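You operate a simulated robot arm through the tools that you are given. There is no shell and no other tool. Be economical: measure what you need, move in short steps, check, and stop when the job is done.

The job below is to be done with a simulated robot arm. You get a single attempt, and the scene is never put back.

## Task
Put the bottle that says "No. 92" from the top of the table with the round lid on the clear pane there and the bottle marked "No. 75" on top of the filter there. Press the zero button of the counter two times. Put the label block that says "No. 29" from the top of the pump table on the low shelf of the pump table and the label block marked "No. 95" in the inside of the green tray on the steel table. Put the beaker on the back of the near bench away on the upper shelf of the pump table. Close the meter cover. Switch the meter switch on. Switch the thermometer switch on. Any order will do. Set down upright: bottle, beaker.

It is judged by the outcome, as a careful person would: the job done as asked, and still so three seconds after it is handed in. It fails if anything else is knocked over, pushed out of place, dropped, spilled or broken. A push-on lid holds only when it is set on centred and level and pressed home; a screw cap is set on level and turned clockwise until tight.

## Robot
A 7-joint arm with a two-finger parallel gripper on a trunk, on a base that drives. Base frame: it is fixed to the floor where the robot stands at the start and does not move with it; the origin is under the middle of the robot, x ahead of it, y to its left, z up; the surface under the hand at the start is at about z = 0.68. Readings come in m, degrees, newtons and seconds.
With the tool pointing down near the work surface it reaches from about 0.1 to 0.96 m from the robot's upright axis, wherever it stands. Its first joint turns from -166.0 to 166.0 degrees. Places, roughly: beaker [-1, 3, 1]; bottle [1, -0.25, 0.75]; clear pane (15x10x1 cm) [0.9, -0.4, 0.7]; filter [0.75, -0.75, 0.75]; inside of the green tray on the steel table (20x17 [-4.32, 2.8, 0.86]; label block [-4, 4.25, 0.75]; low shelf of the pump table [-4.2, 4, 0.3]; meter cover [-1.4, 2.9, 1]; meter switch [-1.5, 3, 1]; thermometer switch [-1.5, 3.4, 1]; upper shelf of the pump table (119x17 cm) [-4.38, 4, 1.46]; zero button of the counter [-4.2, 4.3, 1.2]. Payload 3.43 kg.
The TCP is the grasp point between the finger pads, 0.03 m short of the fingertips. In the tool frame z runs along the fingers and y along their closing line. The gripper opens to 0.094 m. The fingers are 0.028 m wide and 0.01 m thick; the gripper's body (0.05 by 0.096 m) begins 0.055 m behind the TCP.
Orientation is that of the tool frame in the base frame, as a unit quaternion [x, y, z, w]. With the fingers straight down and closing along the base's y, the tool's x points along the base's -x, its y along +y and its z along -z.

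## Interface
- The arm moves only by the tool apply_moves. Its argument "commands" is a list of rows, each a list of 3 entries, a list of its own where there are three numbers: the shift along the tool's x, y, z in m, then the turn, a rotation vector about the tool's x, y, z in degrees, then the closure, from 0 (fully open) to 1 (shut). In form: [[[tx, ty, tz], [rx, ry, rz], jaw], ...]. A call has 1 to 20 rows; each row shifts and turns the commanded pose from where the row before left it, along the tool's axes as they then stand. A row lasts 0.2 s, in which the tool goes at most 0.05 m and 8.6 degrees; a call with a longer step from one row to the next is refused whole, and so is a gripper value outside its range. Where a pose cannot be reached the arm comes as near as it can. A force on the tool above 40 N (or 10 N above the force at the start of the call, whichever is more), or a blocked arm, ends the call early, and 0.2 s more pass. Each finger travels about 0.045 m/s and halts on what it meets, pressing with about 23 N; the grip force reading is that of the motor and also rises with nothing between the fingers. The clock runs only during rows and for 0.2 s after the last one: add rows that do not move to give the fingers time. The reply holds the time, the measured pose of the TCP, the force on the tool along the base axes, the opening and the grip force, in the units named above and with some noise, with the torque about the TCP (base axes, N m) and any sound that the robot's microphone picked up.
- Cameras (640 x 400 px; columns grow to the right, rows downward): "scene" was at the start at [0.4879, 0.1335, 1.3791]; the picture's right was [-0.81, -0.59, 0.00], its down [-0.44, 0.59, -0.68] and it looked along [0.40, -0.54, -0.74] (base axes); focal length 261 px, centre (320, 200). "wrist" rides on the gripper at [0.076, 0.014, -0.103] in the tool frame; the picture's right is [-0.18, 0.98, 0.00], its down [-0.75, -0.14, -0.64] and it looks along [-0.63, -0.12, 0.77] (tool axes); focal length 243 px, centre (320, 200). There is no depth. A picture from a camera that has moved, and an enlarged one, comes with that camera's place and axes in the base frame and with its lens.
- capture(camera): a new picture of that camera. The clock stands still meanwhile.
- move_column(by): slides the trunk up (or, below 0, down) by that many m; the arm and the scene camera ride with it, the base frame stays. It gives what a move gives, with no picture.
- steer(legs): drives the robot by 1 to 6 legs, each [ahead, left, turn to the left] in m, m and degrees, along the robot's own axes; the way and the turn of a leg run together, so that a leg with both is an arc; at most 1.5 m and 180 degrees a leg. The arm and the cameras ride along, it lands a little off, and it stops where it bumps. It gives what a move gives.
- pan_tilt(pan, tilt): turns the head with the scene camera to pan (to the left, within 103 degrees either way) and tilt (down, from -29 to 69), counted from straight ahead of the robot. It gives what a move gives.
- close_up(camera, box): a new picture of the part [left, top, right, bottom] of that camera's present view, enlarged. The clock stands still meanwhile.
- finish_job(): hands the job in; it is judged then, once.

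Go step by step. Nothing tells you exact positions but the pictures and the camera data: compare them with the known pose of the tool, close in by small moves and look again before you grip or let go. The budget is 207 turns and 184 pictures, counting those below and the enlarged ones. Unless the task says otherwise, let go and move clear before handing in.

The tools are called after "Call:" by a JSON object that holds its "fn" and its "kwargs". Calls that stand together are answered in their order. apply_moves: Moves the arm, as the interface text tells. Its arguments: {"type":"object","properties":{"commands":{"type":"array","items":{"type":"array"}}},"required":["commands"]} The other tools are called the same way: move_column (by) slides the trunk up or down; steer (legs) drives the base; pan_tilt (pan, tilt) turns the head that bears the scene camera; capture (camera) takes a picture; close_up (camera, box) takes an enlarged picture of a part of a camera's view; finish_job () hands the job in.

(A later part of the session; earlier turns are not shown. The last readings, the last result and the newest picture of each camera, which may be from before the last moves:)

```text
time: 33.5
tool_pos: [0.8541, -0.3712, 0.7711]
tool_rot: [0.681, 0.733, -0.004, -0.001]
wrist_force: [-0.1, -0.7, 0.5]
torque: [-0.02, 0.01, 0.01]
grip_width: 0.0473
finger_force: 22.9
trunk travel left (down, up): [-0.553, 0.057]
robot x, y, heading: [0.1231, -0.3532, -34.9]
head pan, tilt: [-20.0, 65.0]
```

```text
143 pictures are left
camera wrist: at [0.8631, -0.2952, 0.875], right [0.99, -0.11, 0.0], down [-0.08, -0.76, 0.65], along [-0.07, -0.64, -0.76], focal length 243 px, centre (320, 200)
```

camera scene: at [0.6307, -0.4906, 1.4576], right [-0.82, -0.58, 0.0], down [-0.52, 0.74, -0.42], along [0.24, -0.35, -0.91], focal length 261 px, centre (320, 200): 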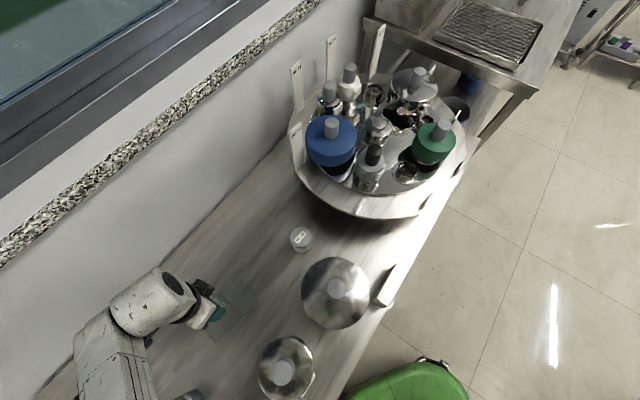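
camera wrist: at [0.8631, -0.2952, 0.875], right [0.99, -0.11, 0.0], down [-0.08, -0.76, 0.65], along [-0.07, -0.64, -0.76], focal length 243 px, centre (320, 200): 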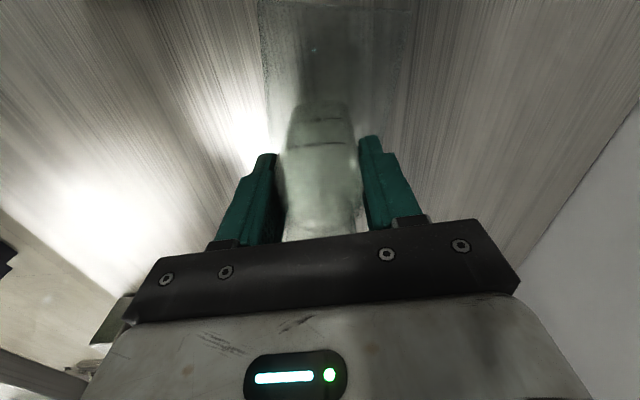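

No contact yet; creep down a few millimetres.

Call:
{"fn": "apply_moves", "kwargs": {"commands": [[[0, 0, 0.002], [0, 0, 0], 0.7], [[0, 0, 0], [0, 0, 0], 0.7]]}}

Call:
{"fn": "apply_moves", "kwargs": {"commands": [[[0, 0, 0.002], [0, 0, 0], 0.7], [[0, 0, 0], [0, 0, 0], 0.7]]}}

```text
time: 34.1
tool_pos: [0.853, -0.3731, 0.7695]
tool_rot: [0.681, 0.732, -0.004, 0.0]
wrist_force: [0.5, 0.8, -1.4]
torque: [0.01, 0.01, 0.02]
grip_width: 0.047
finger_force: 22.9
trunk travel left (down, up): [-0.553, 0.057]
robot x, y, heading: [0.1234, -0.3506, -34.9]
head pan, tilt: [-20.0, 65.0]
```

```text
time: 34.7
tool_pos: [0.8545, -0.3732, 0.7678]
tool_rot: [0.679, 0.734, -0.002, 0.0]
wrist_force: [-0.7, 0.1, 9.7]
torque: [-0.06, 0.1, -0.05]
grip_width: 0.0469
finger_force: 22.9
trunk travel left (down, up): [-0.553, 0.057]
robot x, y, heading: [0.1202, -0.3518, -34.9]
head pan, tilt: [-20.0, 65.0]
```

Contact with the pane. Release and rise.

Call:
{"fn": "apply_moves", "kwargs": {"commands": [[[0, 0, -0.001], [0, 0, 0], 0.5], [[0, 0, 0], [0, 0, 0], 0.2], [[0, 0, 0], [0, 0, 0], 0], [[0, 0, 0], [0, 0, 0], 0], [[0, 0, 0], [0, 0, 0], 0], [[0, 0, 0], [0, 0, 0], 0], [[0, 0, -0.03], [0, 0, 0], 0], [[0, 0, -0.04], [0, 0, 0], 0], [[0, 0, -0.04], [0, 0, 0], 0], [[0.04, 0, -0.02], [0, 0, 0], 0], [[0, 0, 0], [0, 0, 0], 0]]}}

Call:
{"fn": "capture", "kwargs": {"camera": "wrist"}}

```text
time: 37.1
tool_pos: [0.8529, -0.332, 0.8979]
tool_rot: [0.681, 0.732, -0.003, -0.001]
wrist_force: [0.2, -0.8, 0.1]
torque: [0.0, -0.03, 0.0]
grip_width: 0.0939
finger_force: 0.0
trunk travel left (down, up): [-0.553, 0.057]
robot x, y, heading: [0.1237, -0.3536, -34.7]
head pan, tilt: [-20.0, 65.0]
```

```text
142 pictures are left
camera wrist: at [0.8607, -0.2537, 1.0031], right [0.99, -0.11, 0.0], down [-0.08, -0.76, 0.65], along [-0.07, -0.64, -0.76], focal length 243 px, centre (320, 200)
```

wrist: 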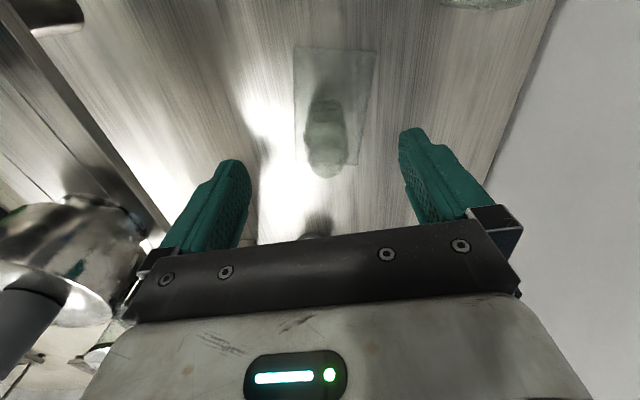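

No. 92 stands on the pane. Next: look at No. 75 from the +y side.

Call:
{"fn": "apply_moves", "kwargs": {"commands": [[[0.032, 0.026, -0.005], [0, 0, 0], 0], [[0.032, 0.026, -0.005], [0, 0, 0], 0], [[0.032, 0.026, -0.005], [0, 0, 0], 0], [[0.032, 0.026, -0.005], [0, 0, 0], 0], [[0.032, 0.026, -0.005], [0, 0, 0], 0], [[0.032, 0.026, -0.005], [0, 0, 0], 0], [[0, 0, 0], [0, 0, 0], 0]]}}

Call:
{"fn": "close_up", "kwargs": {"camera": "wrist", "box": [240, 80, 420, 240]}}

```text
time: 38.7
tool_pos: [0.9523, -0.1776, 0.9319]
tool_rot: [0.681, 0.733, -0.002, 0.0]
wrist_force: [-0.1, 0.1, -0.5]
torque: [-0.01, 0.0, 0.01]
grip_width: 0.0941
finger_force: 0.2
out of reach, approached as far as the arm can: row 5, 6
trunk travel left (down, up): [-0.553, 0.057]
robot x, y, heading: [0.1189, -0.3527, -34.8]
head pan, tilt: [-20.0, 65.0]
```

```text
2.50 times, centred on (330, 160) of wrist
camera zoom: at [0.9612, -0.0992, 1.0361], right [0.99, -0.11, 0.0], down [-0.08, -0.76, 0.65], along [-0.07, -0.64, -0.76], focal length 606 px, centre (295, 300)
```

zoom: 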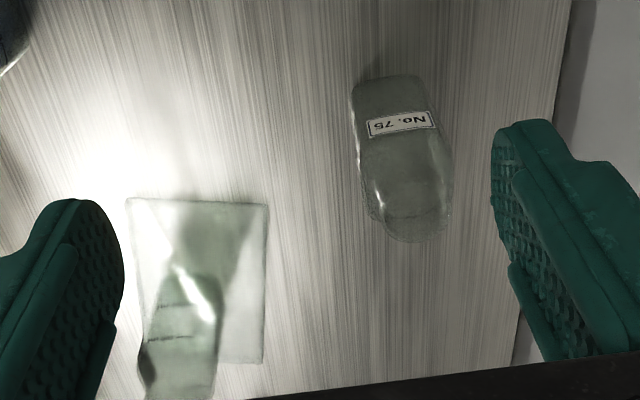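

No. 75 is at about (1.0,-0.257), square to the x axis. Align yaw by 5° and move over it.

Call:
{"fn": "apply_moves", "kwargs": {"commands": [[[-0.041, 0.021, 0.03], [0, 0, 0], 0], [[-0.041, 0.021, 0.03], [0, 0, 0], 0], [[0, 0, 0.015], [0, 0, 5], 0], [[0, 0, 0], [0, 0, 0], 0]]}}

Call:
{"fn": "capture", "kwargs": {"camera": "wrist"}}

Call:
{"fn": "capture", "kwargs": {"camera": "scene"}}

```text
refused: row 1 steps farther than a row can; nothing moved
```

```text
140 pictures are left
camera wrist: at [0.9612, -0.0992, 1.0361], right [0.99, -0.11, 0.0], down [-0.08, -0.76, 0.65], along [-0.07, -0.64, -0.76], focal length 243 px, centre (320, 200)
```

wrist: 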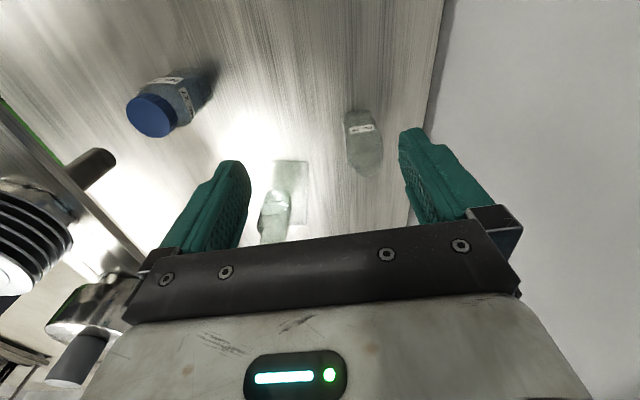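

```text
139 pictures are left
camera scene: at [0.6308, -0.4907, 1.4575], right [-0.82, -0.58, 0.0], down [-0.52, 0.74, -0.42], along [0.24, -0.35, -0.91], focal length 261 px, centre (320, 200)
```

scene: 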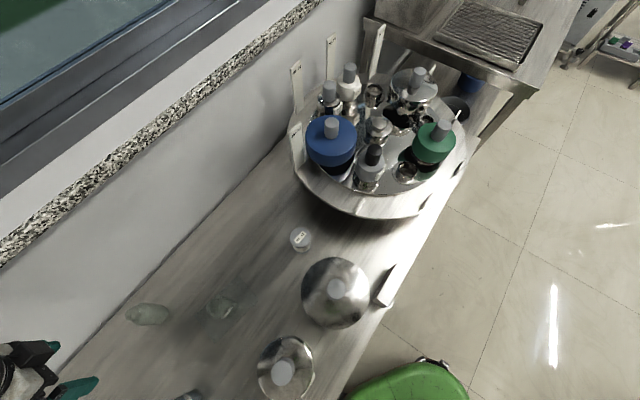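

Call:
{"fn": "apply_moves", "kwargs": {"commands": [[[-0.027, 0.014, 0.02], [0, 0, 0], 0], [[-0.027, 0.014, 0.02], [0, 0, 0], 0], [[-0.027, 0.014, 0.02], [0, 0, 0], 0], [[0, 0, 0.015], [0, 0, 5], 0], [[0, 0, 0], [0, 0, 0], 0]]}}

Call:
{"fn": "capture", "kwargs": {"camera": "wrist"}}

```text
time: 39.9
tool_pos: [0.9766, -0.267, 0.8706]
tool_rot: [0.713, 0.702, -0.002, 0.0]
wrist_force: [0.0, -0.5, 0.0]
torque: [0.0, 0.01, 0.02]
grip_width: 0.0939
finger_force: 0.0
out of reach, approached as far as the arm can: row 1, 2, 3, 4
trunk travel left (down, up): [-0.553, 0.057]
robot x, y, heading: [0.1228, -0.3516, -34.8]
head pan, tilt: [-20.0, 65.0]
```

```text
138 pictures are left
camera wrist: at [0.9927, -0.1903, 0.9754], right [0.98, -0.2, 0.0], down [-0.15, -0.75, 0.65], along [-0.13, -0.63, -0.76], focal length 243 px, centre (320, 200)
```

wrist: 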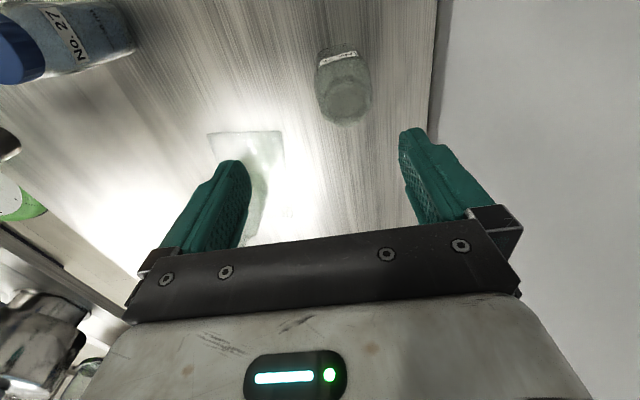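

The arm is at its reach limit; I'll pull the hand back and drive a little nearer to the table.

Call:
{"fn": "apply_moves", "kwargs": {"commands": [[[0, -0.025, 0], [0, 0, 0], 0], [[0, -0.025, 0], [0, 0, 0], 0], [[0, -0.01, 0], [0, 0, 0], 0]]}}

Call:
{"fn": "steer", "kwargs": {"legs": [[0.057, 0.04, 0]]}}

Call:
{"fn": "capture", "kwargs": {"camera": "wrist"}}

```text
time: 40.7
tool_pos: [0.9179, -0.266, 0.8713]
tool_rot: [0.712, 0.702, -0.004, 0.0]
wrist_force: [-0.5, -0.1, 0.0]
torque: [0.02, 0.02, 0.01]
grip_width: 0.0939
finger_force: 0.0
trunk travel left (down, up): [-0.553, 0.057]
robot x, y, heading: [0.1218, -0.3524, -34.8]
head pan, tilt: [-20.0, 65.0]
```

```text
time: 41.7
tool_pos: [0.9879, -0.2664, 0.8714]
tool_rot: [0.712, 0.702, -0.003, -0.001]
wrist_force: [-0.4, -0.5, -0.3]
torque: [-0.01, -0.04, -0.03]
grip_width: 0.0943
finger_force: 0.1
trunk travel left (down, up): [-0.553, 0.057]
robot x, y, heading: [0.1907, -0.3519, -34.8]
head pan, tilt: [-20.0, 65.0]
```

```text
137 pictures are left
camera wrist: at [1.0039, -0.19, 0.9758], right [0.98, -0.2, 0.0], down [-0.15, -0.75, 0.65], along [-0.13, -0.63, -0.76], focal length 243 px, centre (320, 200)
```

wrist: 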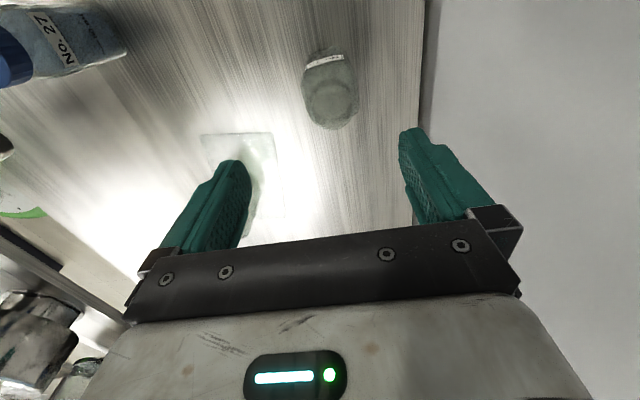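

Centre by 1 cm and descend.

Call:
{"fn": "apply_moves", "kwargs": {"commands": [[[0.015, 0.012, 0.01], [0, 0, 0], 0], [[0, 0, 0.035], [0, 0, 0], 0], [[0, 0, 0.035], [0, 0, 0], 0], [[0, 0, 0.02], [0, 0, 0], 0], [[0, 0, 0.012], [0, 0, 0], 0], [[0, 0, 0], [0, 0, 0], 0]]}}

Call:
{"fn": "capture", "kwargs": {"camera": "wrist"}}

```text
time: 43.1
tool_pos: [0.9928, -0.2614, 0.7833]
tool_rot: [0.712, 0.702, -0.003, -0.001]
wrist_force: [-0.3, -0.4, 0.0]
torque: [-0.01, 0.01, 0.01]
grip_width: 0.0942
finger_force: 0.1
out of reach, approached as far as the arm can: row 3, 4, 5
trunk travel left (down, up): [-0.553, 0.057]
robot x, y, heading: [0.1903, -0.3546, -34.9]
head pan, tilt: [-20.0, 65.0]
```

```text
136 pictures are left
camera wrist: at [1.0084, -0.1851, 0.8884], right [0.98, -0.2, 0.0], down [-0.15, -0.75, 0.65], along [-0.13, -0.63, -0.76], focal length 243 px, centre (320, 200)
```

wrist: 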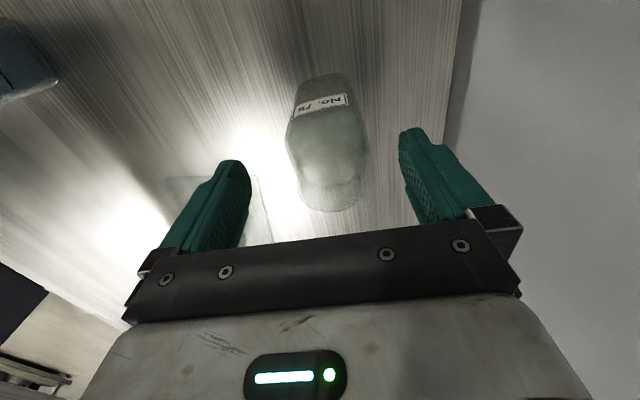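

The arm stalls while descending, so I'll use the trunk to go the last 2.6 cm.

Call:
{"fn": "move_column", "kwargs": {"by": -0.025}}

Call:
{"fn": "apply_moves", "kwargs": {"commands": [[[0.007, 0, 0], [0, 0, 0], 0], [[0, 0, 0], [0, 0, 0], 0]]}}

Call:
{"fn": "capture", "kwargs": {"camera": "wrist"}}

```text
time: 43.8
tool_pos: [0.9934, -0.2624, 0.7592]
tool_rot: [0.712, 0.702, -0.002, -0.001]
wrist_force: [0.2, 0.4, -0.2]
torque: [-0.01, 0.01, -0.03]
grip_width: 0.0937
finger_force: 0.2
trunk travel left (down, up): [-0.528, 0.082]
robot x, y, heading: [0.1939, -0.3511, -34.7]
head pan, tilt: [-20.0, 65.0]
```

```text
time: 44.4
tool_pos: [0.9904, -0.2543, 0.7606]
tool_rot: [0.712, 0.702, -0.002, 0.001]
wrist_force: [0.2, 0.1, -0.3]
torque: [0.05, 0.01, 0.02]
grip_width: 0.094
finger_force: 0.0
trunk travel left (down, up): [-0.528, 0.082]
robot x, y, heading: [0.193, -0.3546, -34.9]
head pan, tilt: [-20.0, 65.0]
```

```text
135 pictures are left
camera wrist: at [1.0065, -0.1782, 0.8652], right [0.98, -0.2, 0.0], down [-0.15, -0.75, 0.65], along [-0.13, -0.63, -0.76], focal length 243 px, centre (320, 200)
```

wrist: 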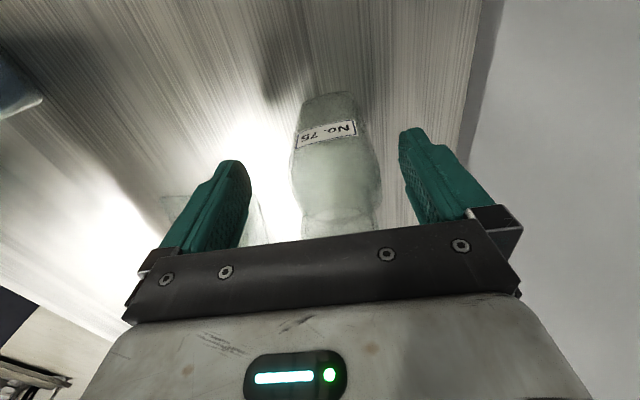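

Bottle is ~8 mm toward the window; shift to centre then grip.

Call:
{"fn": "apply_moves", "kwargs": {"commands": [[[0, 0.008, 0], [0, 0, 0], 0], [[0, 0, 0], [0, 0, 0], 0]]}}

Call:
{"fn": "capture", "kwargs": {"camera": "wrist"}}

```text
time: 45.0
tool_pos: [0.9896, -0.2564, 0.7598]
tool_rot: [0.711, 0.703, -0.002, 0.0]
wrist_force: [-0.1, -0.5, 0.5]
torque: [0.02, 0.01, -0.02]
grip_width: 0.0938
finger_force: 0.0
out of reach, approached as far as the arm can: row 1
trunk travel left (down, up): [-0.528, 0.082]
robot x, y, heading: [0.1949, -0.3516, -34.7]
head pan, tilt: [-20.0, 65.0]
```

```text
134 pictures are left
camera wrist: at [1.0065, -0.1781, 0.8653], right [0.98, -0.2, 0.0], down [-0.15, -0.75, 0.65], along [-0.13, -0.63, -0.76], focal length 243 px, centre (320, 200)
```

wrist: 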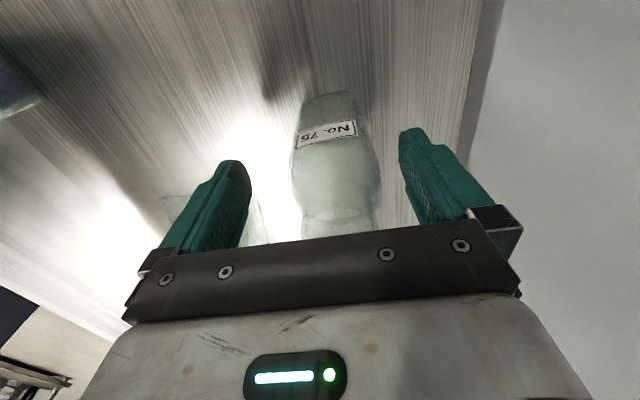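

I'll nudge with the base by 8 mm.

Call:
{"fn": "steer", "kwargs": {"legs": [[0.0066, 0.0046, 0]]}}

Call:
{"fn": "capture", "kwargs": {"camera": "wrist"}}

```text
time: 45.7
tool_pos: [0.9999, -0.2554, 0.7604]
tool_rot: [0.713, 0.702, -0.002, 0.0]
wrist_force: [1.0, -0.1, 1.3]
torque: [0.01, 0.02, -0.01]
grip_width: 0.0942
finger_force: 0.0
trunk travel left (down, up): [-0.528, 0.082]
robot x, y, heading: [0.2047, -0.3515, -35.0]
head pan, tilt: [-20.0, 65.0]
```

```text
133 pictures are left
camera wrist: at [1.0146, -0.1782, 0.8653], right [0.98, -0.2, 0.0], down [-0.15, -0.75, 0.65], along [-0.13, -0.63, -0.76], focal length 243 px, centre (320, 200)
```

wrist: 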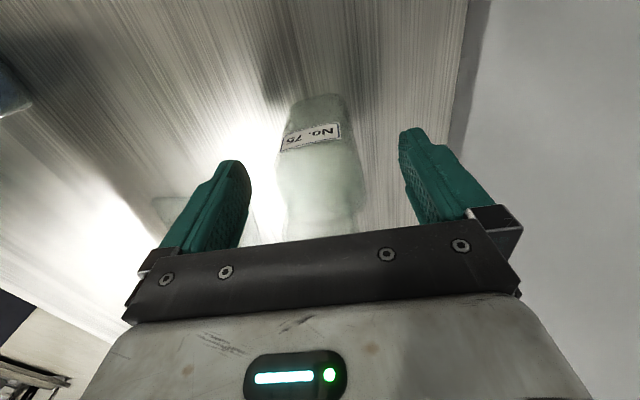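

Centred. Close, lift.

Call:
{"fn": "apply_moves", "kwargs": {"commands": [[[0, 0, 0], [0, 0, 0], 0.5], [[0, 0, 0], [0, 0, 0], 0.7], [[0, 0, 0], [0, 0, 0], 0.7], [[0, 0, 0], [0, 0, 0], 0.7], [[0, 0, 0], [0, 0, 0], 0.7], [[0, 0, 0], [0, 0, 0], 0.7], [[0, 0, 0], [0, 0, 0], 0.7]]}}

Call:
{"fn": "move_column", "kwargs": {"by": 0.08}}

Call:
{"fn": "apply_moves", "kwargs": {"commands": [[[0, -0.04, 0], [0, 0, 0], 0.7], [[0, -0.04, -0.02], [0, 0, 0], 0.7], [[0, -0.02, -0.03], [0, 0, 0], 0.7]]}}

Call:
{"fn": "capture", "kwargs": {"camera": "wrist"}}

Call:
{"fn": "capture", "kwargs": {"camera": "scene"}}

```text
time: 47.3
tool_pos: [0.9994, -0.2547, 0.7615]
tool_rot: [0.712, 0.703, -0.002, 0.0]
wrist_force: [-0.1, 0.3, 0.0]
torque: [0.03, 0.01, 0.05]
grip_width: 0.0484
finger_force: 23.2
trunk travel left (down, up): [-0.528, 0.082]
robot x, y, heading: [0.1999, -0.3525, -35.0]
head pan, tilt: [-20.0, 65.0]
```

```text
time: 48.5
tool_pos: [0.9995, -0.2549, 0.8406]
tool_rot: [0.712, 0.702, -0.003, -0.002]
wrist_force: [-0.4, -0.3, -0.2]
torque: [-0.03, 0.01, 0.05]
grip_width: 0.0486
finger_force: 22.9
trunk travel left (down, up): [-0.608, 0.002]
robot x, y, heading: [0.2011, -0.3509, -34.8]
head pan, tilt: [-20.0, 65.0]
```

```text
time: 49.3
tool_pos: [0.9782, -0.2559, 0.8705]
tool_rot: [0.712, 0.702, -0.005, -0.002]
wrist_force: [-0.1, -0.4, -1.4]
torque: [0.03, -0.06, 0.02]
grip_width: 0.0486
finger_force: 23.0
out of reach, approached as far as the arm can: row 1, 2
trunk travel left (down, up): [-0.608, 0.002]
robot x, y, heading: [0.2017, -0.3574, -34.9]
head pan, tilt: [-20.0, 65.0]
```

```text
132 pictures are left
camera wrist: at [0.9935, -0.179, 0.9743], right [0.98, -0.2, -0.01], down [-0.15, -0.75, 0.65], along [-0.13, -0.63, -0.76], focal length 243 px, centre (320, 200)
```

wrist: 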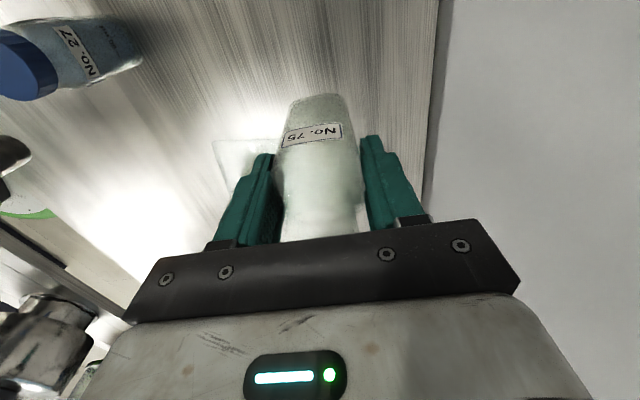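

```text
131 pictures are left
camera scene: at [0.7096, -0.493, 1.5124], right [-0.82, -0.58, 0.0], down [-0.52, 0.74, -0.42], along [0.24, -0.35, -0.91], focal length 261 px, centre (320, 200)
```

scene: 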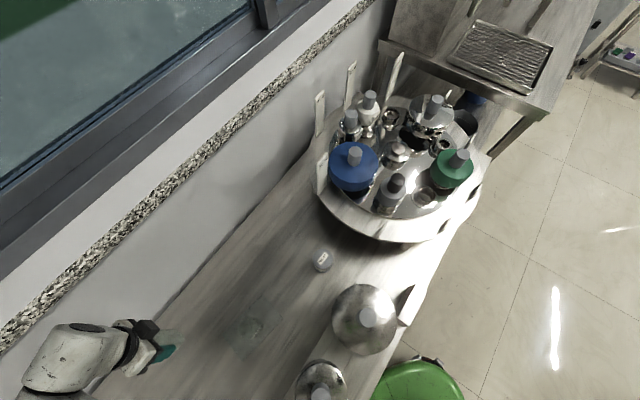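

No. 75 is held. Carry it right toward the filter at (0.796,-0.638), staying high.

Call:
{"fn": "apply_moves", "kwargs": {"commands": [[[-0.02, -0.01, -0.02], [0, 0, 0], 0.7], [[-0.035, -0.016, -0.005], [0, 0, 0], 0.7], [[-0.035, -0.016, -0.005], [0, 0, 0], 0.7], [[-0.035, -0.016, 0], [0, 0, 0], 0.7], [[-0.035, -0.016, 0], [0, 0, 0], 0.7], [[-0.035, -0.016, 0], [0, 0, 0], 0.7], [[-0.035, -0.016, 0], [0, 0, 0], 0.7], [[0, 0, 0], [0, 0, 0], 0.7]]}}

Call:
{"fn": "capture", "kwargs": {"camera": "scene"}}

```text
time: 51.1
tool_pos: [0.869, -0.4842, 0.9015]
tool_rot: [0.712, 0.702, -0.002, 0.0]
wrist_force: [0.9, 0.7, -0.6]
torque: [0.0, -0.02, 0.0]
grip_width: 0.0486
finger_force: 23.3
trunk travel left (down, up): [-0.608, 0.002]
robot x, y, heading: [0.2002, -0.3499, -34.8]
head pan, tilt: [-20.0, 65.0]
```

```text
130 pictures are left
camera scene: at [0.7088, -0.4917, 1.5125], right [-0.82, -0.58, 0.0], down [-0.52, 0.74, -0.42], along [0.24, -0.35, -0.91], focal length 261 px, centre (320, 200)
```

scene: 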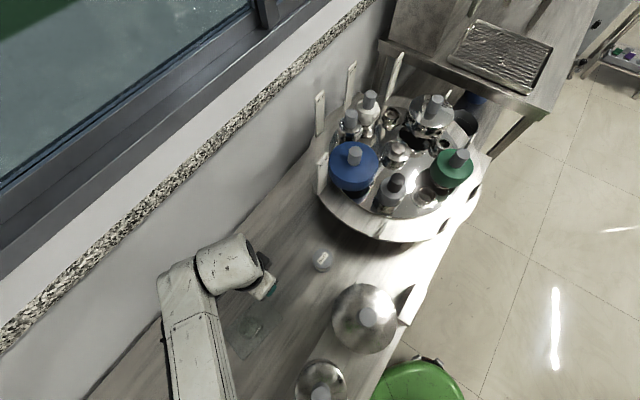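

Call:
{"fn": "apply_moves", "kwargs": {"commands": [[[-0.02, -0.02, 0], [0, 0, 0], 0.7], [[-0.02, -0.02, 0], [0, 0, 0], 0.7], [[-0.02, -0.02, 0], [0, 0, 0], 0.7], [[0, -0.01, 0], [0, 0, 0], 0.7], [[0, 0, 0], [0, 0, 0], 0.7]]}}

Call:
{"fn": "capture", "kwargs": {"camera": "wrist"}}

Call:
{"fn": "close_up", "kwargs": {"camera": "scene", "box": [240, 200, 400, 300]}}

```text
time: 52.3
tool_pos: [0.7979, -0.5439, 0.9017]
tool_rot: [0.712, 0.702, -0.003, -0.001]
wrist_force: [0.4, -0.2, -0.4]
torque: [0.01, 0.01, -0.01]
grip_width: 0.0483
finger_force: 23.3
trunk travel left (down, up): [-0.608, 0.002]
robot x, y, heading: [0.2003, -0.3524, -34.7]
head pan, tilt: [-20.0, 65.0]
```

```text
129 pictures are left
camera wrist: at [0.8133, -0.4671, 1.0069], right [0.98, -0.2, 0.0], down [-0.15, -0.75, 0.65], along [-0.13, -0.63, -0.76], focal length 243 px, centre (320, 200)
```

wrist: 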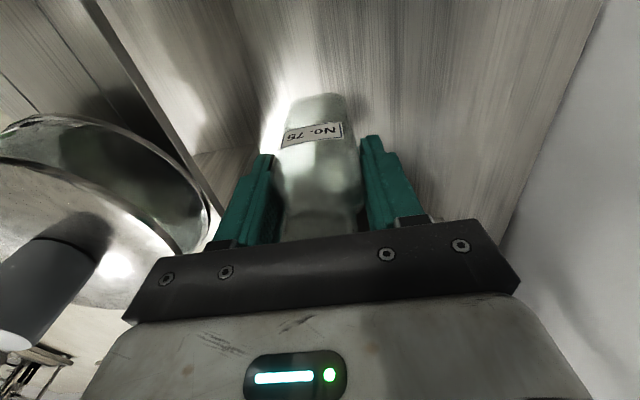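

```text
4.00 times, centred on (320, 250) of scene
camera zoom: at [0.7087, -0.4917, 1.5126], right [-0.82, -0.58, 0.0], down [-0.52, 0.74, -0.42], along [0.24, -0.35, -0.91], focal length 1044 px, centre (320, 0)
```

zoom: 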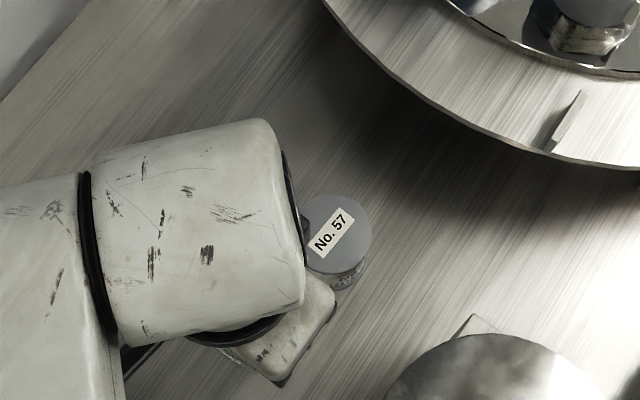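

Filter centre is about (0.799,-0.635), top ≈0.748; the bottle's centre is at the TCP. Move above it slowly, then look.

Call:
{"fn": "apply_moves", "kwargs": {"commands": [[[-0.025, 0.001, 0], [0, 0, 0], 0.7], [[-0.025, 0.001, 0], [0, 0, 0], 0.7], [[-0.025, 0, 0], [0, 0, 0], 0.7], [[-0.016, 0, 0], [0, 0, 0], 0.7], [[0, 0, 0.02], [0, 0, 0], 0.7], [[0, 0, 0.02], [0, 0, 0], 0.7], [[0, 0, 0], [0, 0, 0], 0.7]]}}

Call:
{"fn": "capture", "kwargs": {"camera": "scene"}}

Call:
{"fn": "capture", "kwargs": {"camera": "wrist"}}

```text
time: 53.9
tool_pos: [0.7997, -0.6332, 0.8627]
tool_rot: [0.712, 0.702, -0.003, -0.001]
wrist_force: [0.3, -0.1, -0.3]
torque: [-0.02, 0.06, 0.01]
grip_width: 0.0487
finger_force: 23.2
trunk travel left (down, up): [-0.608, 0.002]
robot x, y, heading: [0.2006, -0.351, -34.7]
head pan, tilt: [-20.0, 65.0]
```

```text
127 pictures are left
camera scene: at [0.7088, -0.4918, 1.5125], right [-0.82, -0.58, 0.0], down [-0.52, 0.74, -0.42], along [0.24, -0.35, -0.91], focal length 261 px, centre (320, 200)
```

scene: 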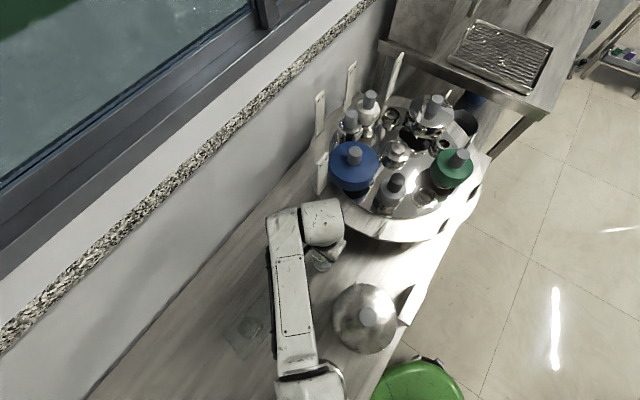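

```text
126 pictures are left
camera wrist: at [0.8154, -0.5562, 0.9675], right [0.98, -0.2, 0.0], down [-0.15, -0.75, 0.65], along [-0.13, -0.63, -0.76], focal length 243 px, centre (320, 200)
```

wrist: 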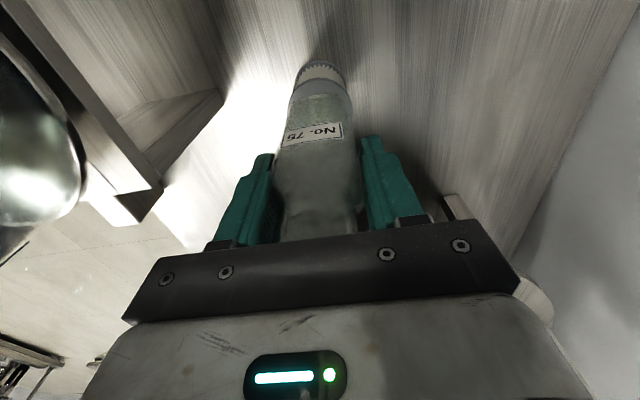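

Call:
{"fn": "close_up", "kwargs": {"camera": "wrist", "box": [260, 40, 400, 160]}}

Call:
{"fn": "close_up", "kwargs": {"camera": "scene", "box": [280, 220, 370, 290]}}

```text
3.33 times, centred on (330, 100) of wrist
camera zoom: at [0.8154, -0.5562, 0.9675], right [0.98, -0.2, 0.0], down [-0.15, -0.75, 0.65], along [-0.13, -0.63, -0.76], focal length 809 px, centre (287, 533)
```

zoom: 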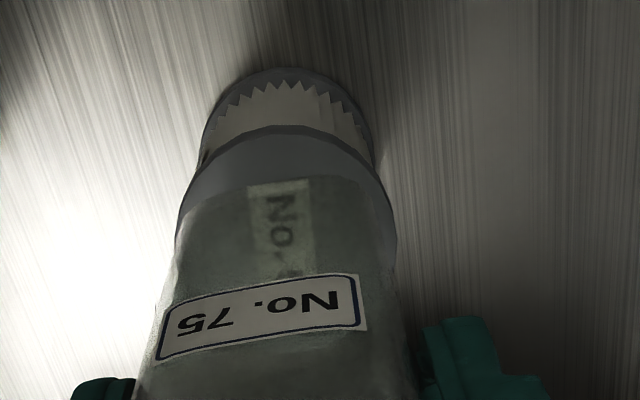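

```text
5.71 times, centred on (325, 255) of scene
camera zoom: at [0.7088, -0.4918, 1.5125], right [-0.82, -0.58, 0.0], down [-0.52, 0.74, -0.42], along [0.24, -0.35, -0.91], focal length 1491 px, centre (291, -114)
```

zoom: 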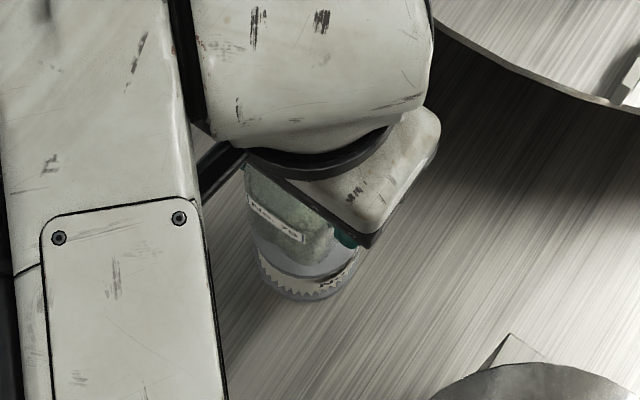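

Both are concentric. Lower toward contact.

Call:
{"fn": "apply_moves", "kwargs": {"commands": [[[0, 0, 0.015], [0, 0, 0], 0.7], [[0, 0, 0.01], [0, 0, 0], 0.7], [[0, 0, 0.004], [0, 0, 0], 0.7], [[0, 0, 0], [0, 0, 0], 0.7]]}}

Call:
{"fn": "close_up", "kwargs": {"camera": "wrist", "box": [260, 40, 400, 160]}}

```text
time: 54.9
tool_pos: [0.7999, -0.632, 0.8346]
tool_rot: [0.712, 0.702, -0.003, 0.001]
wrist_force: [1.9, 0.2, 15.7]
torque: [-0.06, -0.06, 0.0]
grip_width: 0.0488
finger_force: 23.1
trunk travel left (down, up): [-0.608, 0.002]
robot x, y, heading: [0.2005, -0.3518, -34.8]
head pan, tilt: [-20.0, 65.0]
```

```text
3.33 times, centred on (330, 100) of wrist
camera zoom: at [0.8147, -0.5566, 0.9395], right [0.98, -0.2, 0.0], down [-0.15, -0.75, 0.65], along [-0.13, -0.63, -0.76], focal length 809 px, centre (287, 533)
```

zoom: 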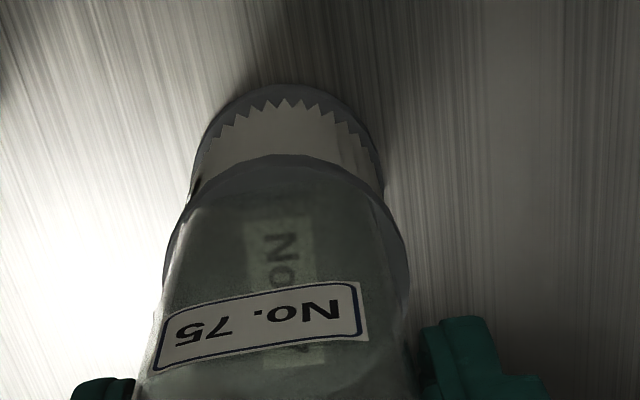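

Contact on the filter. Ease off, release, rise slowly.

Call:
{"fn": "apply_moves", "kwargs": {"commands": [[[0, 0, -0.0015], [0, 0, 0], 0.7], [[0, 0, 0], [0, 0, 0], 0.4], [[0, 0, 0], [0, 0, 0], 0.2], [[0, 0, 0], [0, 0, 0], 0], [[0, 0, 0], [0, 0, 0], 0], [[0, 0, 0], [0, 0, 0], 0], [[0, 0, 0], [0, 0, 0], 0], [[0, 0, -0.02], [0, 0, 0], 0], [[0, 0, -0.04], [0, 0, 0], 0], [[0, 0, -0.03], [0, 0, 0], 0], [[0, 0, 0], [0, 0, 0], 0]]}}

Call:
{"fn": "capture", "kwargs": {"camera": "wrist"}}

```text
time: 57.3
tool_pos: [0.7984, -0.6338, 0.9257]
tool_rot: [0.712, 0.702, -0.003, 0.0]
wrist_force: [-0.6, -0.2, 0.2]
torque: [0.0, 0.0, -0.03]
grip_width: 0.094
finger_force: 0.0
trunk travel left (down, up): [-0.608, 0.002]
robot x, y, heading: [0.1979, -0.3487, -34.5]
head pan, tilt: [-20.0, 65.0]
```

```text
122 pictures are left
camera wrist: at [0.8149, -0.5565, 1.03], right [0.98, -0.2, 0.0], down [-0.15, -0.75, 0.65], along [-0.13, -0.63, -0.76], focal length 243 px, centre (320, 200)
```

wrist: 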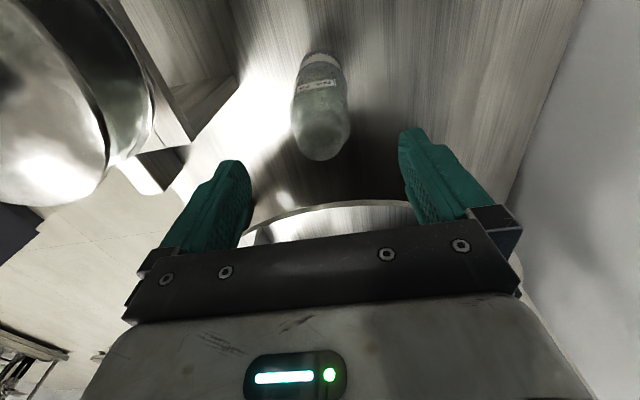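

Both bottles are placed. Raise and fold the hand back toward the robot for driving.

Call:
{"fn": "apply_moves", "kwargs": {"commands": [[[0, 0, -0.04], [0, 0, 0], 0], [[0, 0, -0.04], [0, 0, 0], 0], [[0.02, -0.02, -0.03], [0, 0, 0], 0], [[0.02, -0.04, 0], [0, 0, 0], 0], [[0.02, -0.04, 0], [0, 0, 0], 0], [[0.02, -0.04, 0], [0, 0, 0], 0], [[0.02, -0.04, 0], [0, 0, 0], 0], [[0.02, -0.04, 0], [0, 0, 0], 0], [[0.02, -0.04, 0], [0, 0, 0], 0]]}}

Call:
{"fn": "steer", "kwargs": {"legs": [[-0.25, -0.1, 0], [0, 0, 120]]}}

Call:
{"fn": "pan_tilt", "kwargs": {"pan": 20, "tilt": 25}}

Call:
{"fn": "capture", "kwargs": {"camera": "scene"}}

```text
time: 59.3
tool_pos: [0.5702, -0.4788, 1.0015]
tool_rot: [0.713, 0.701, -0.003, -0.001]
wrist_force: [-0.3, -0.1, -0.3]
torque: [-0.02, -0.04, -0.01]
grip_width: 0.0941
finger_force: 0.0
out of reach, approached as far as the arm can: row 8, 9
trunk travel left (down, up): [-0.608, 0.002]
robot x, y, heading: [0.1989, -0.3536, -34.6]
head pan, tilt: [-20.0, 65.0]
```

```text
time: 66.1
tool_pos: [-0.1213, 0.0945, 1.0009]
tool_rot: [-0.232, 0.973, -0.002, 0.002]
wrist_force: [0.0, 0.5, -0.5]
torque: [-0.02, 0.0, 0.0]
grip_width: 0.0943
finger_force: 0.2
trunk travel left (down, up): [-0.608, 0.002]
robot x, y, heading: [-0.0634, -0.2947, 83.0]
head pan, tilt: [-20.0, 65.0]
```

```text
time: 67.2
tool_pos: [-0.1215, 0.0938, 1.0015]
tool_rot: [-0.231, 0.973, -0.002, 0.003]
wrist_force: [-0.2, -0.7, -0.5]
torque: [0.02, -0.03, 0.0]
grip_width: 0.0937
finger_force: 0.1
trunk travel left (down, up): [-0.608, 0.002]
robot x, y, heading: [-0.0634, -0.2931, 82.9]
head pan, tilt: [20.0, 25.0]
```

```text
121 pictures are left
camera scene: at [-0.2217, 0.2628, 1.5681], right [0.98, 0.22, 0.0], down [0.09, -0.41, -0.91], along [-0.2, 0.88, -0.42], focal length 261 px, centre (320, 200)
```

scene: 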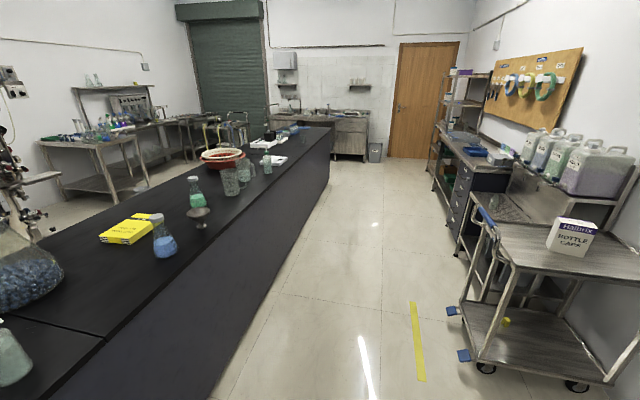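

I see the near bench on the left (edge x≈-0.92, from y<0.6 to 4.06), with beakers and instruments at its far end. I drive up the aisle alongside it.

Call:
{"fn": "steer", "kwargs": {"legs": [[0, 0.2, 7], [1.5, 0, 0], [1.3, 0, 0]]}}

Call:
{"fn": "pan_tilt", "kwargs": {"pan": 60, "tilt": 35}}

Call:
{"fn": "capture", "kwargs": {"camera": "scene"}}

```text
time: 82.0
tool_pos: [-0.4207, 2.9045, 1.0007]
tool_rot: [-0.303, 0.953, -0.003, 0.004]
wrist_force: [0.4, -0.1, 0.2]
torque: [0.04, 0.0, 0.02]
grip_width: 0.0938
finger_force: 0.0
trunk travel left (down, up): [-0.608, 0.002]
robot x, y, heading: [-0.3071, 2.5325, 91.2]
head pan, tilt: [20.0, 25.0]
```

```text
time: 83.1
tool_pos: [-0.4216, 2.9054, 1.0001]
tool_rot: [-0.303, 0.953, -0.002, 0.004]
wrist_force: [-0.4, -0.3, 0.3]
torque: [-0.02, 0.01, 0.03]
grip_width: 0.094
finger_force: 0.0
trunk travel left (down, up): [-0.608, 0.002]
robot x, y, heading: [-0.304, 2.5308, 91.2]
head pan, tilt: [60.0, 35.0]
```

```text
120 pictures are left
camera scene: at [-0.5892, 3.0145, 1.5525], right [0.48, 0.88, 0.0], down [0.5, -0.28, -0.82], along [-0.72, 0.39, -0.57], focal length 261 px, centre (320, 200)
```

scene: 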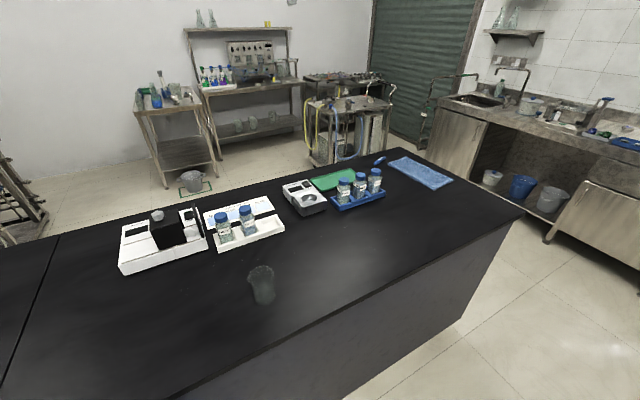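

The beaker, the meter with open cover, and the thermometer are visible. Zooming.

Call:
{"fn": "close_up", "kwargs": {"camera": "scene", "box": [110, 190, 220, 280]}}

Call:
{"fn": "close_up", "kwargs": {"camera": "scene", "box": [200, 160, 400, 310]}}

Call:
{"fn": "close_up", "kwargs": {"camera": "scene", "box": [120, 0, 320, 190]}}

```text
4.44 times, centred on (165, 235) of scene
camera zoom: at [-0.5892, 3.0145, 1.5525], right [0.48, 0.88, 0.0], down [0.5, -0.28, -0.82], along [-0.72, 0.39, -0.57], focal length 1160 px, centre (1009, 44)
```

zoom: 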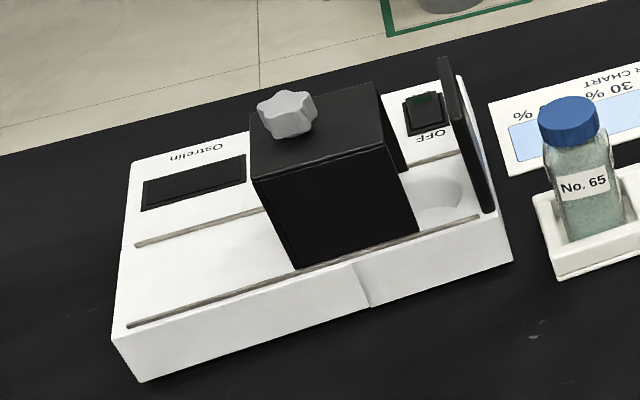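

```text
2.67 times, centred on (300, 235) of scene
camera zoom: at [-0.5892, 3.0145, 1.5525], right [0.48, 0.88, 0.0], down [0.5, -0.28, -0.82], along [-0.72, 0.39, -0.57], focal length 696 px, centre (373, 107)
```

zoom: 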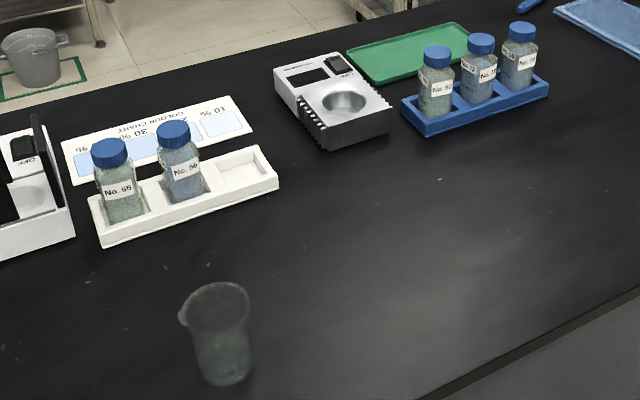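

```text
2.11 times, centred on (220, 95) of scene
camera zoom: at [-0.5892, 3.0145, 1.5525], right [0.48, 0.88, 0.0], down [0.5, -0.28, -0.82], along [-0.72, 0.39, -0.57], focal length 549 px, centre (530, 421)
```

zoom: 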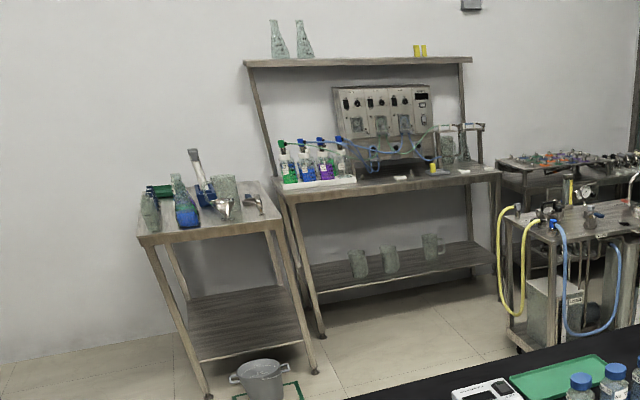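

I'll fetch the beaker from this side with a near-horizontal grip (needed for the high shelf), so I first drive opposite it and then turn the hand over.

Call:
{"fn": "steer", "kwargs": {"legs": [[0.67, 0.1, 0], [0, 0, 88.8]]}}

Call:
{"fn": "apply_moves", "kwargs": {"commands": [[[0, 0, 0], [0, 0, -8.5], 0], [[0, 0, 0], [0, 0, -8.5], 0], [[0, 0, 0], [0, 0, -8.5], 0], [[0, 0, 0], [0, 0, -8.5], 0], [[0, 0, 0], [0, 0, -8.5], 0], [[0, 0, 0], [0, 0, -8.5], 0], [[0, 0, 0], [0, 0, -8.5], 0], [[0, 0, 0], [0, 0, -8.5], 0], [[0, 0, 0], [0, 0, -8.5], 0], [[0, 0, 0], [0, 0, -8.5], 0], [[0, 0, 0], [0, 0, -8.5], 0], [[0, 0, 0], [0, 0, -8.5], 0], [[0, 0, 0], [0, 0, -8.5], 0], [[0, 0, 0], [0, 0, -8.5], 0], [[0, 0, 0], [0, 0, -8.5], 0], [[0, 0, 0], [0, 0, -8.5], 0], [[0, 0, 0], [0, 0, -8.5], 0], [[0, 0, 0], [0, 0, -8.5], 0], [[0, 0, 0], [0, 0, 0], 0]]}}

Call:
{"fn": "pan_tilt", "kwargs": {"pan": 0, "tilt": 45}}

Call:
{"fn": "capture", "kwargs": {"camera": "scene"}}

```text
time: 90.7
tool_pos: [-0.7926, 3.0814, 1.0013]
tool_rot: [0.891, -0.455, -0.002, -0.004]
wrist_force: [-0.3, 0.4, -0.3]
torque: [-0.01, -0.01, -0.03]
grip_width: 0.0941
finger_force: 0.0
trunk travel left (down, up): [-0.608, 0.002]
robot x, y, heading: [-0.4216, 3.1996, -178.3]
head pan, tilt: [60.0, 35.0]
```

```text
time: 94.7
tool_pos: [-0.7918, 3.0799, 1.0015]
tool_rot: [0.65, 0.76, 0.004, -0.002]
wrist_force: [1.1, -0.5, -0.2]
torque: [0.03, -0.01, -0.02]
grip_width: 0.0938
finger_force: 0.0
trunk travel left (down, up): [-0.608, 0.002]
robot x, y, heading: [-0.4216, 3.1968, -178.3]
head pan, tilt: [60.0, 35.0]
```

```text
time: 96.0
tool_pos: [-0.7912, 3.08, 1.0017]
tool_rot: [0.651, 0.759, 0.004, -0.002]
wrist_force: [0.0, -0.6, 0.2]
torque: [-0.01, -0.02, -0.01]
grip_width: 0.0941
finger_force: 0.0
trunk travel left (down, up): [-0.608, 0.002]
robot x, y, heading: [-0.4235, 3.1997, -178.2]
head pan, tilt: [0.0, 45.0]
```

```text
116 pictures are left
camera scene: at [-0.9381, 2.9909, 1.5376], right [-0.03, 1.0, 0.0], down [0.71, 0.02, -0.71], along [-0.71, -0.02, -0.71], focal length 261 px, centre (320, 200)
```

scene: 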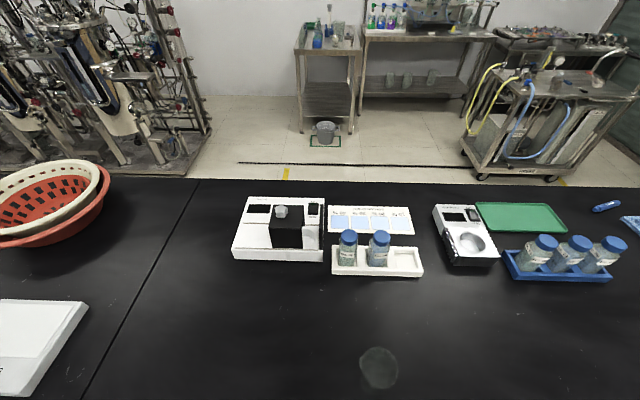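

The hand turns freely this way. Back up slightly, finish the turn, then pitch the fingers forward.

Call:
{"fn": "steer", "kwargs": {"legs": [[-0.15, 0, 0]]}}

Call:
{"fn": "apply_moves", "kwargs": {"commands": [[[0, 0, 0], [0, 0, -8.5], 0], [[0, 0, 0], [0, 0, -8.5], 0], [[0, 0, 0], [0, 0, -8.5], 0], [[0, 0, 0], [0, 0, -8.5], 0], [[0, 0, 0], [0, 0, -8.5], 0], [[0, 0, 0], [0, 0, -8.5], 0], [[0, 0, 0], [0, 0, -8.5], 0], [[0, 0, 0], [0, 0, -8.5], 0], [[0, 0, 0], [0, 0, -8.5], 0], [[0, 0, 0], [0, 0, -4], 0], [[0.04, 0, 0], [0, 0, 0], 0], [[0.04, 0, 0], [0, 0, 0], 0], [[0.04, 0, 0], [0, 0, 0], 0], [[0.03, 0, 0], [0, 0, 0], 0], [[0, 0, 0], [0, 0, 0], 0]]}}

Call:
{"fn": "apply_moves", "kwargs": {"commands": [[[0, 0, 0], [0, 8.5, 0], 0], [[0, 0, 0], [0, 8.5, 0], 0], [[0, 0, 0], [0, 8.5, 0], 0], [[0, 0, 0], [0, 8.5, 0], 0], [[0, 0, 0], [0, 8.5, 0], 0], [[0, 0, 0], [0, 8.5, 0], 0], [[0, 0, 0], [0, 8.5, 0], 0], [[0, 0, 0], [0, 8.5, 0], 0], [[0, 0, 0], [0, 0, 0], 0]]}}

Call:
{"fn": "capture", "kwargs": {"camera": "scene"}}

Call:
{"fn": "capture", "kwargs": {"camera": "wrist"}}

```text
time: 97.3
tool_pos: [-0.6406, 3.0848, 1.0011]
tool_rot: [0.651, 0.759, 0.005, -0.002]
wrist_force: [0.5, -0.5, 0.0]
torque: [0.0, -0.02, -0.01]
grip_width: 0.0942
finger_force: 0.1
trunk travel left (down, up): [-0.608, 0.002]
robot x, y, heading: [-0.2663, 3.2065, -178.6]
head pan, tilt: [0.0, 45.0]
```

```text
time: 100.5
tool_pos: [-0.7846, 3.0833, 0.991]
tool_rot: [0.006, 1.0, 0.005, -0.001]
wrist_force: [-0.2, 0.2, 0.7]
torque: [0.0, 0.03, -0.01]
grip_width: 0.094
finger_force: 0.1
out of reach, approached as far as the arm can: row 14
trunk travel left (down, up): [-0.608, 0.002]
robot x, y, heading: [-0.2715, 3.207, -178.1]
head pan, tilt: [0.0, 45.0]
```

```text
time: 102.5
tool_pos: [-0.7849, 3.0815, 0.9902]
tool_rot: [0.001, 0.829, 0.007, -0.559]
wrist_force: [-0.5, -0.6, -1.4]
torque: [0.0, 0.0, 0.0]
grip_width: 0.094
finger_force: 0.1
trunk travel left (down, up): [-0.608, 0.002]
robot x, y, heading: [-0.273, 3.2037, -178.1]
head pan, tilt: [0.0, 45.0]
```

```text
115 pictures are left
camera scene: at [-0.7872, 2.9956, 1.5376], right [-0.03, 1.0, 0.0], down [0.71, 0.02, -0.71], along [-0.71, -0.02, -0.71], focal length 261 px, centre (320, 200)
```

scene: 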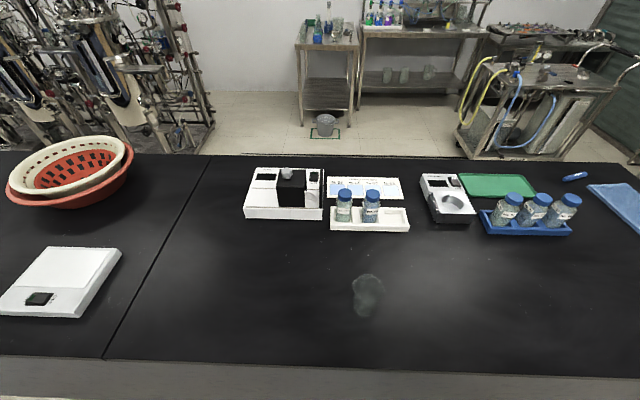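

```text
114 pictures are left
camera wrist: at [-0.7196, 3.0953, 1.1018], right [0.08, 0.98, -0.16], down [0.88, -0.15, -0.46], along [-0.47, -0.1, -0.87], focal length 243 px, centre (320, 200)
```

wrist: 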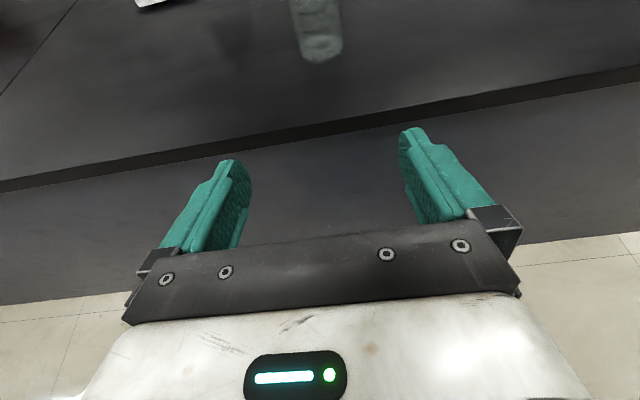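

Fingers now point forward and slightly down. I'll measure the beaker precisely.

Call:
{"fn": "close_up", "kwargs": {"camera": "scene", "box": [330, 260, 400, 330]}}

Call:
{"fn": "close_up", "kwargs": {"camera": "wrist", "box": [270, 0, 370, 80]}}

```text
5.71 times, centred on (365, 295) of scene
camera zoom: at [-0.7872, 2.9956, 1.5376], right [-0.03, 1.0, 0.0], down [0.71, 0.02, -0.71], along [-0.71, -0.02, -0.71], focal length 1491 px, centre (63, -343)
```

zoom: 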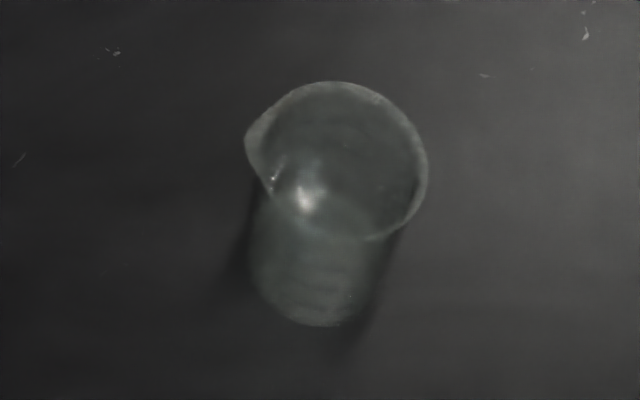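

```text
5.00 times, centred on (320, 40) of wrist
camera zoom: at [-0.7196, 3.0953, 1.1018], right [0.08, 0.98, -0.16], down [0.88, -0.15, -0.46], along [-0.47, -0.1, -0.87], focal length 1213 px, centre (320, 1000)
```

zoom: 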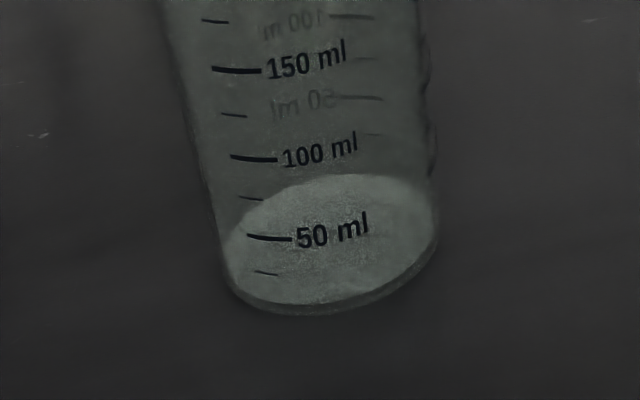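

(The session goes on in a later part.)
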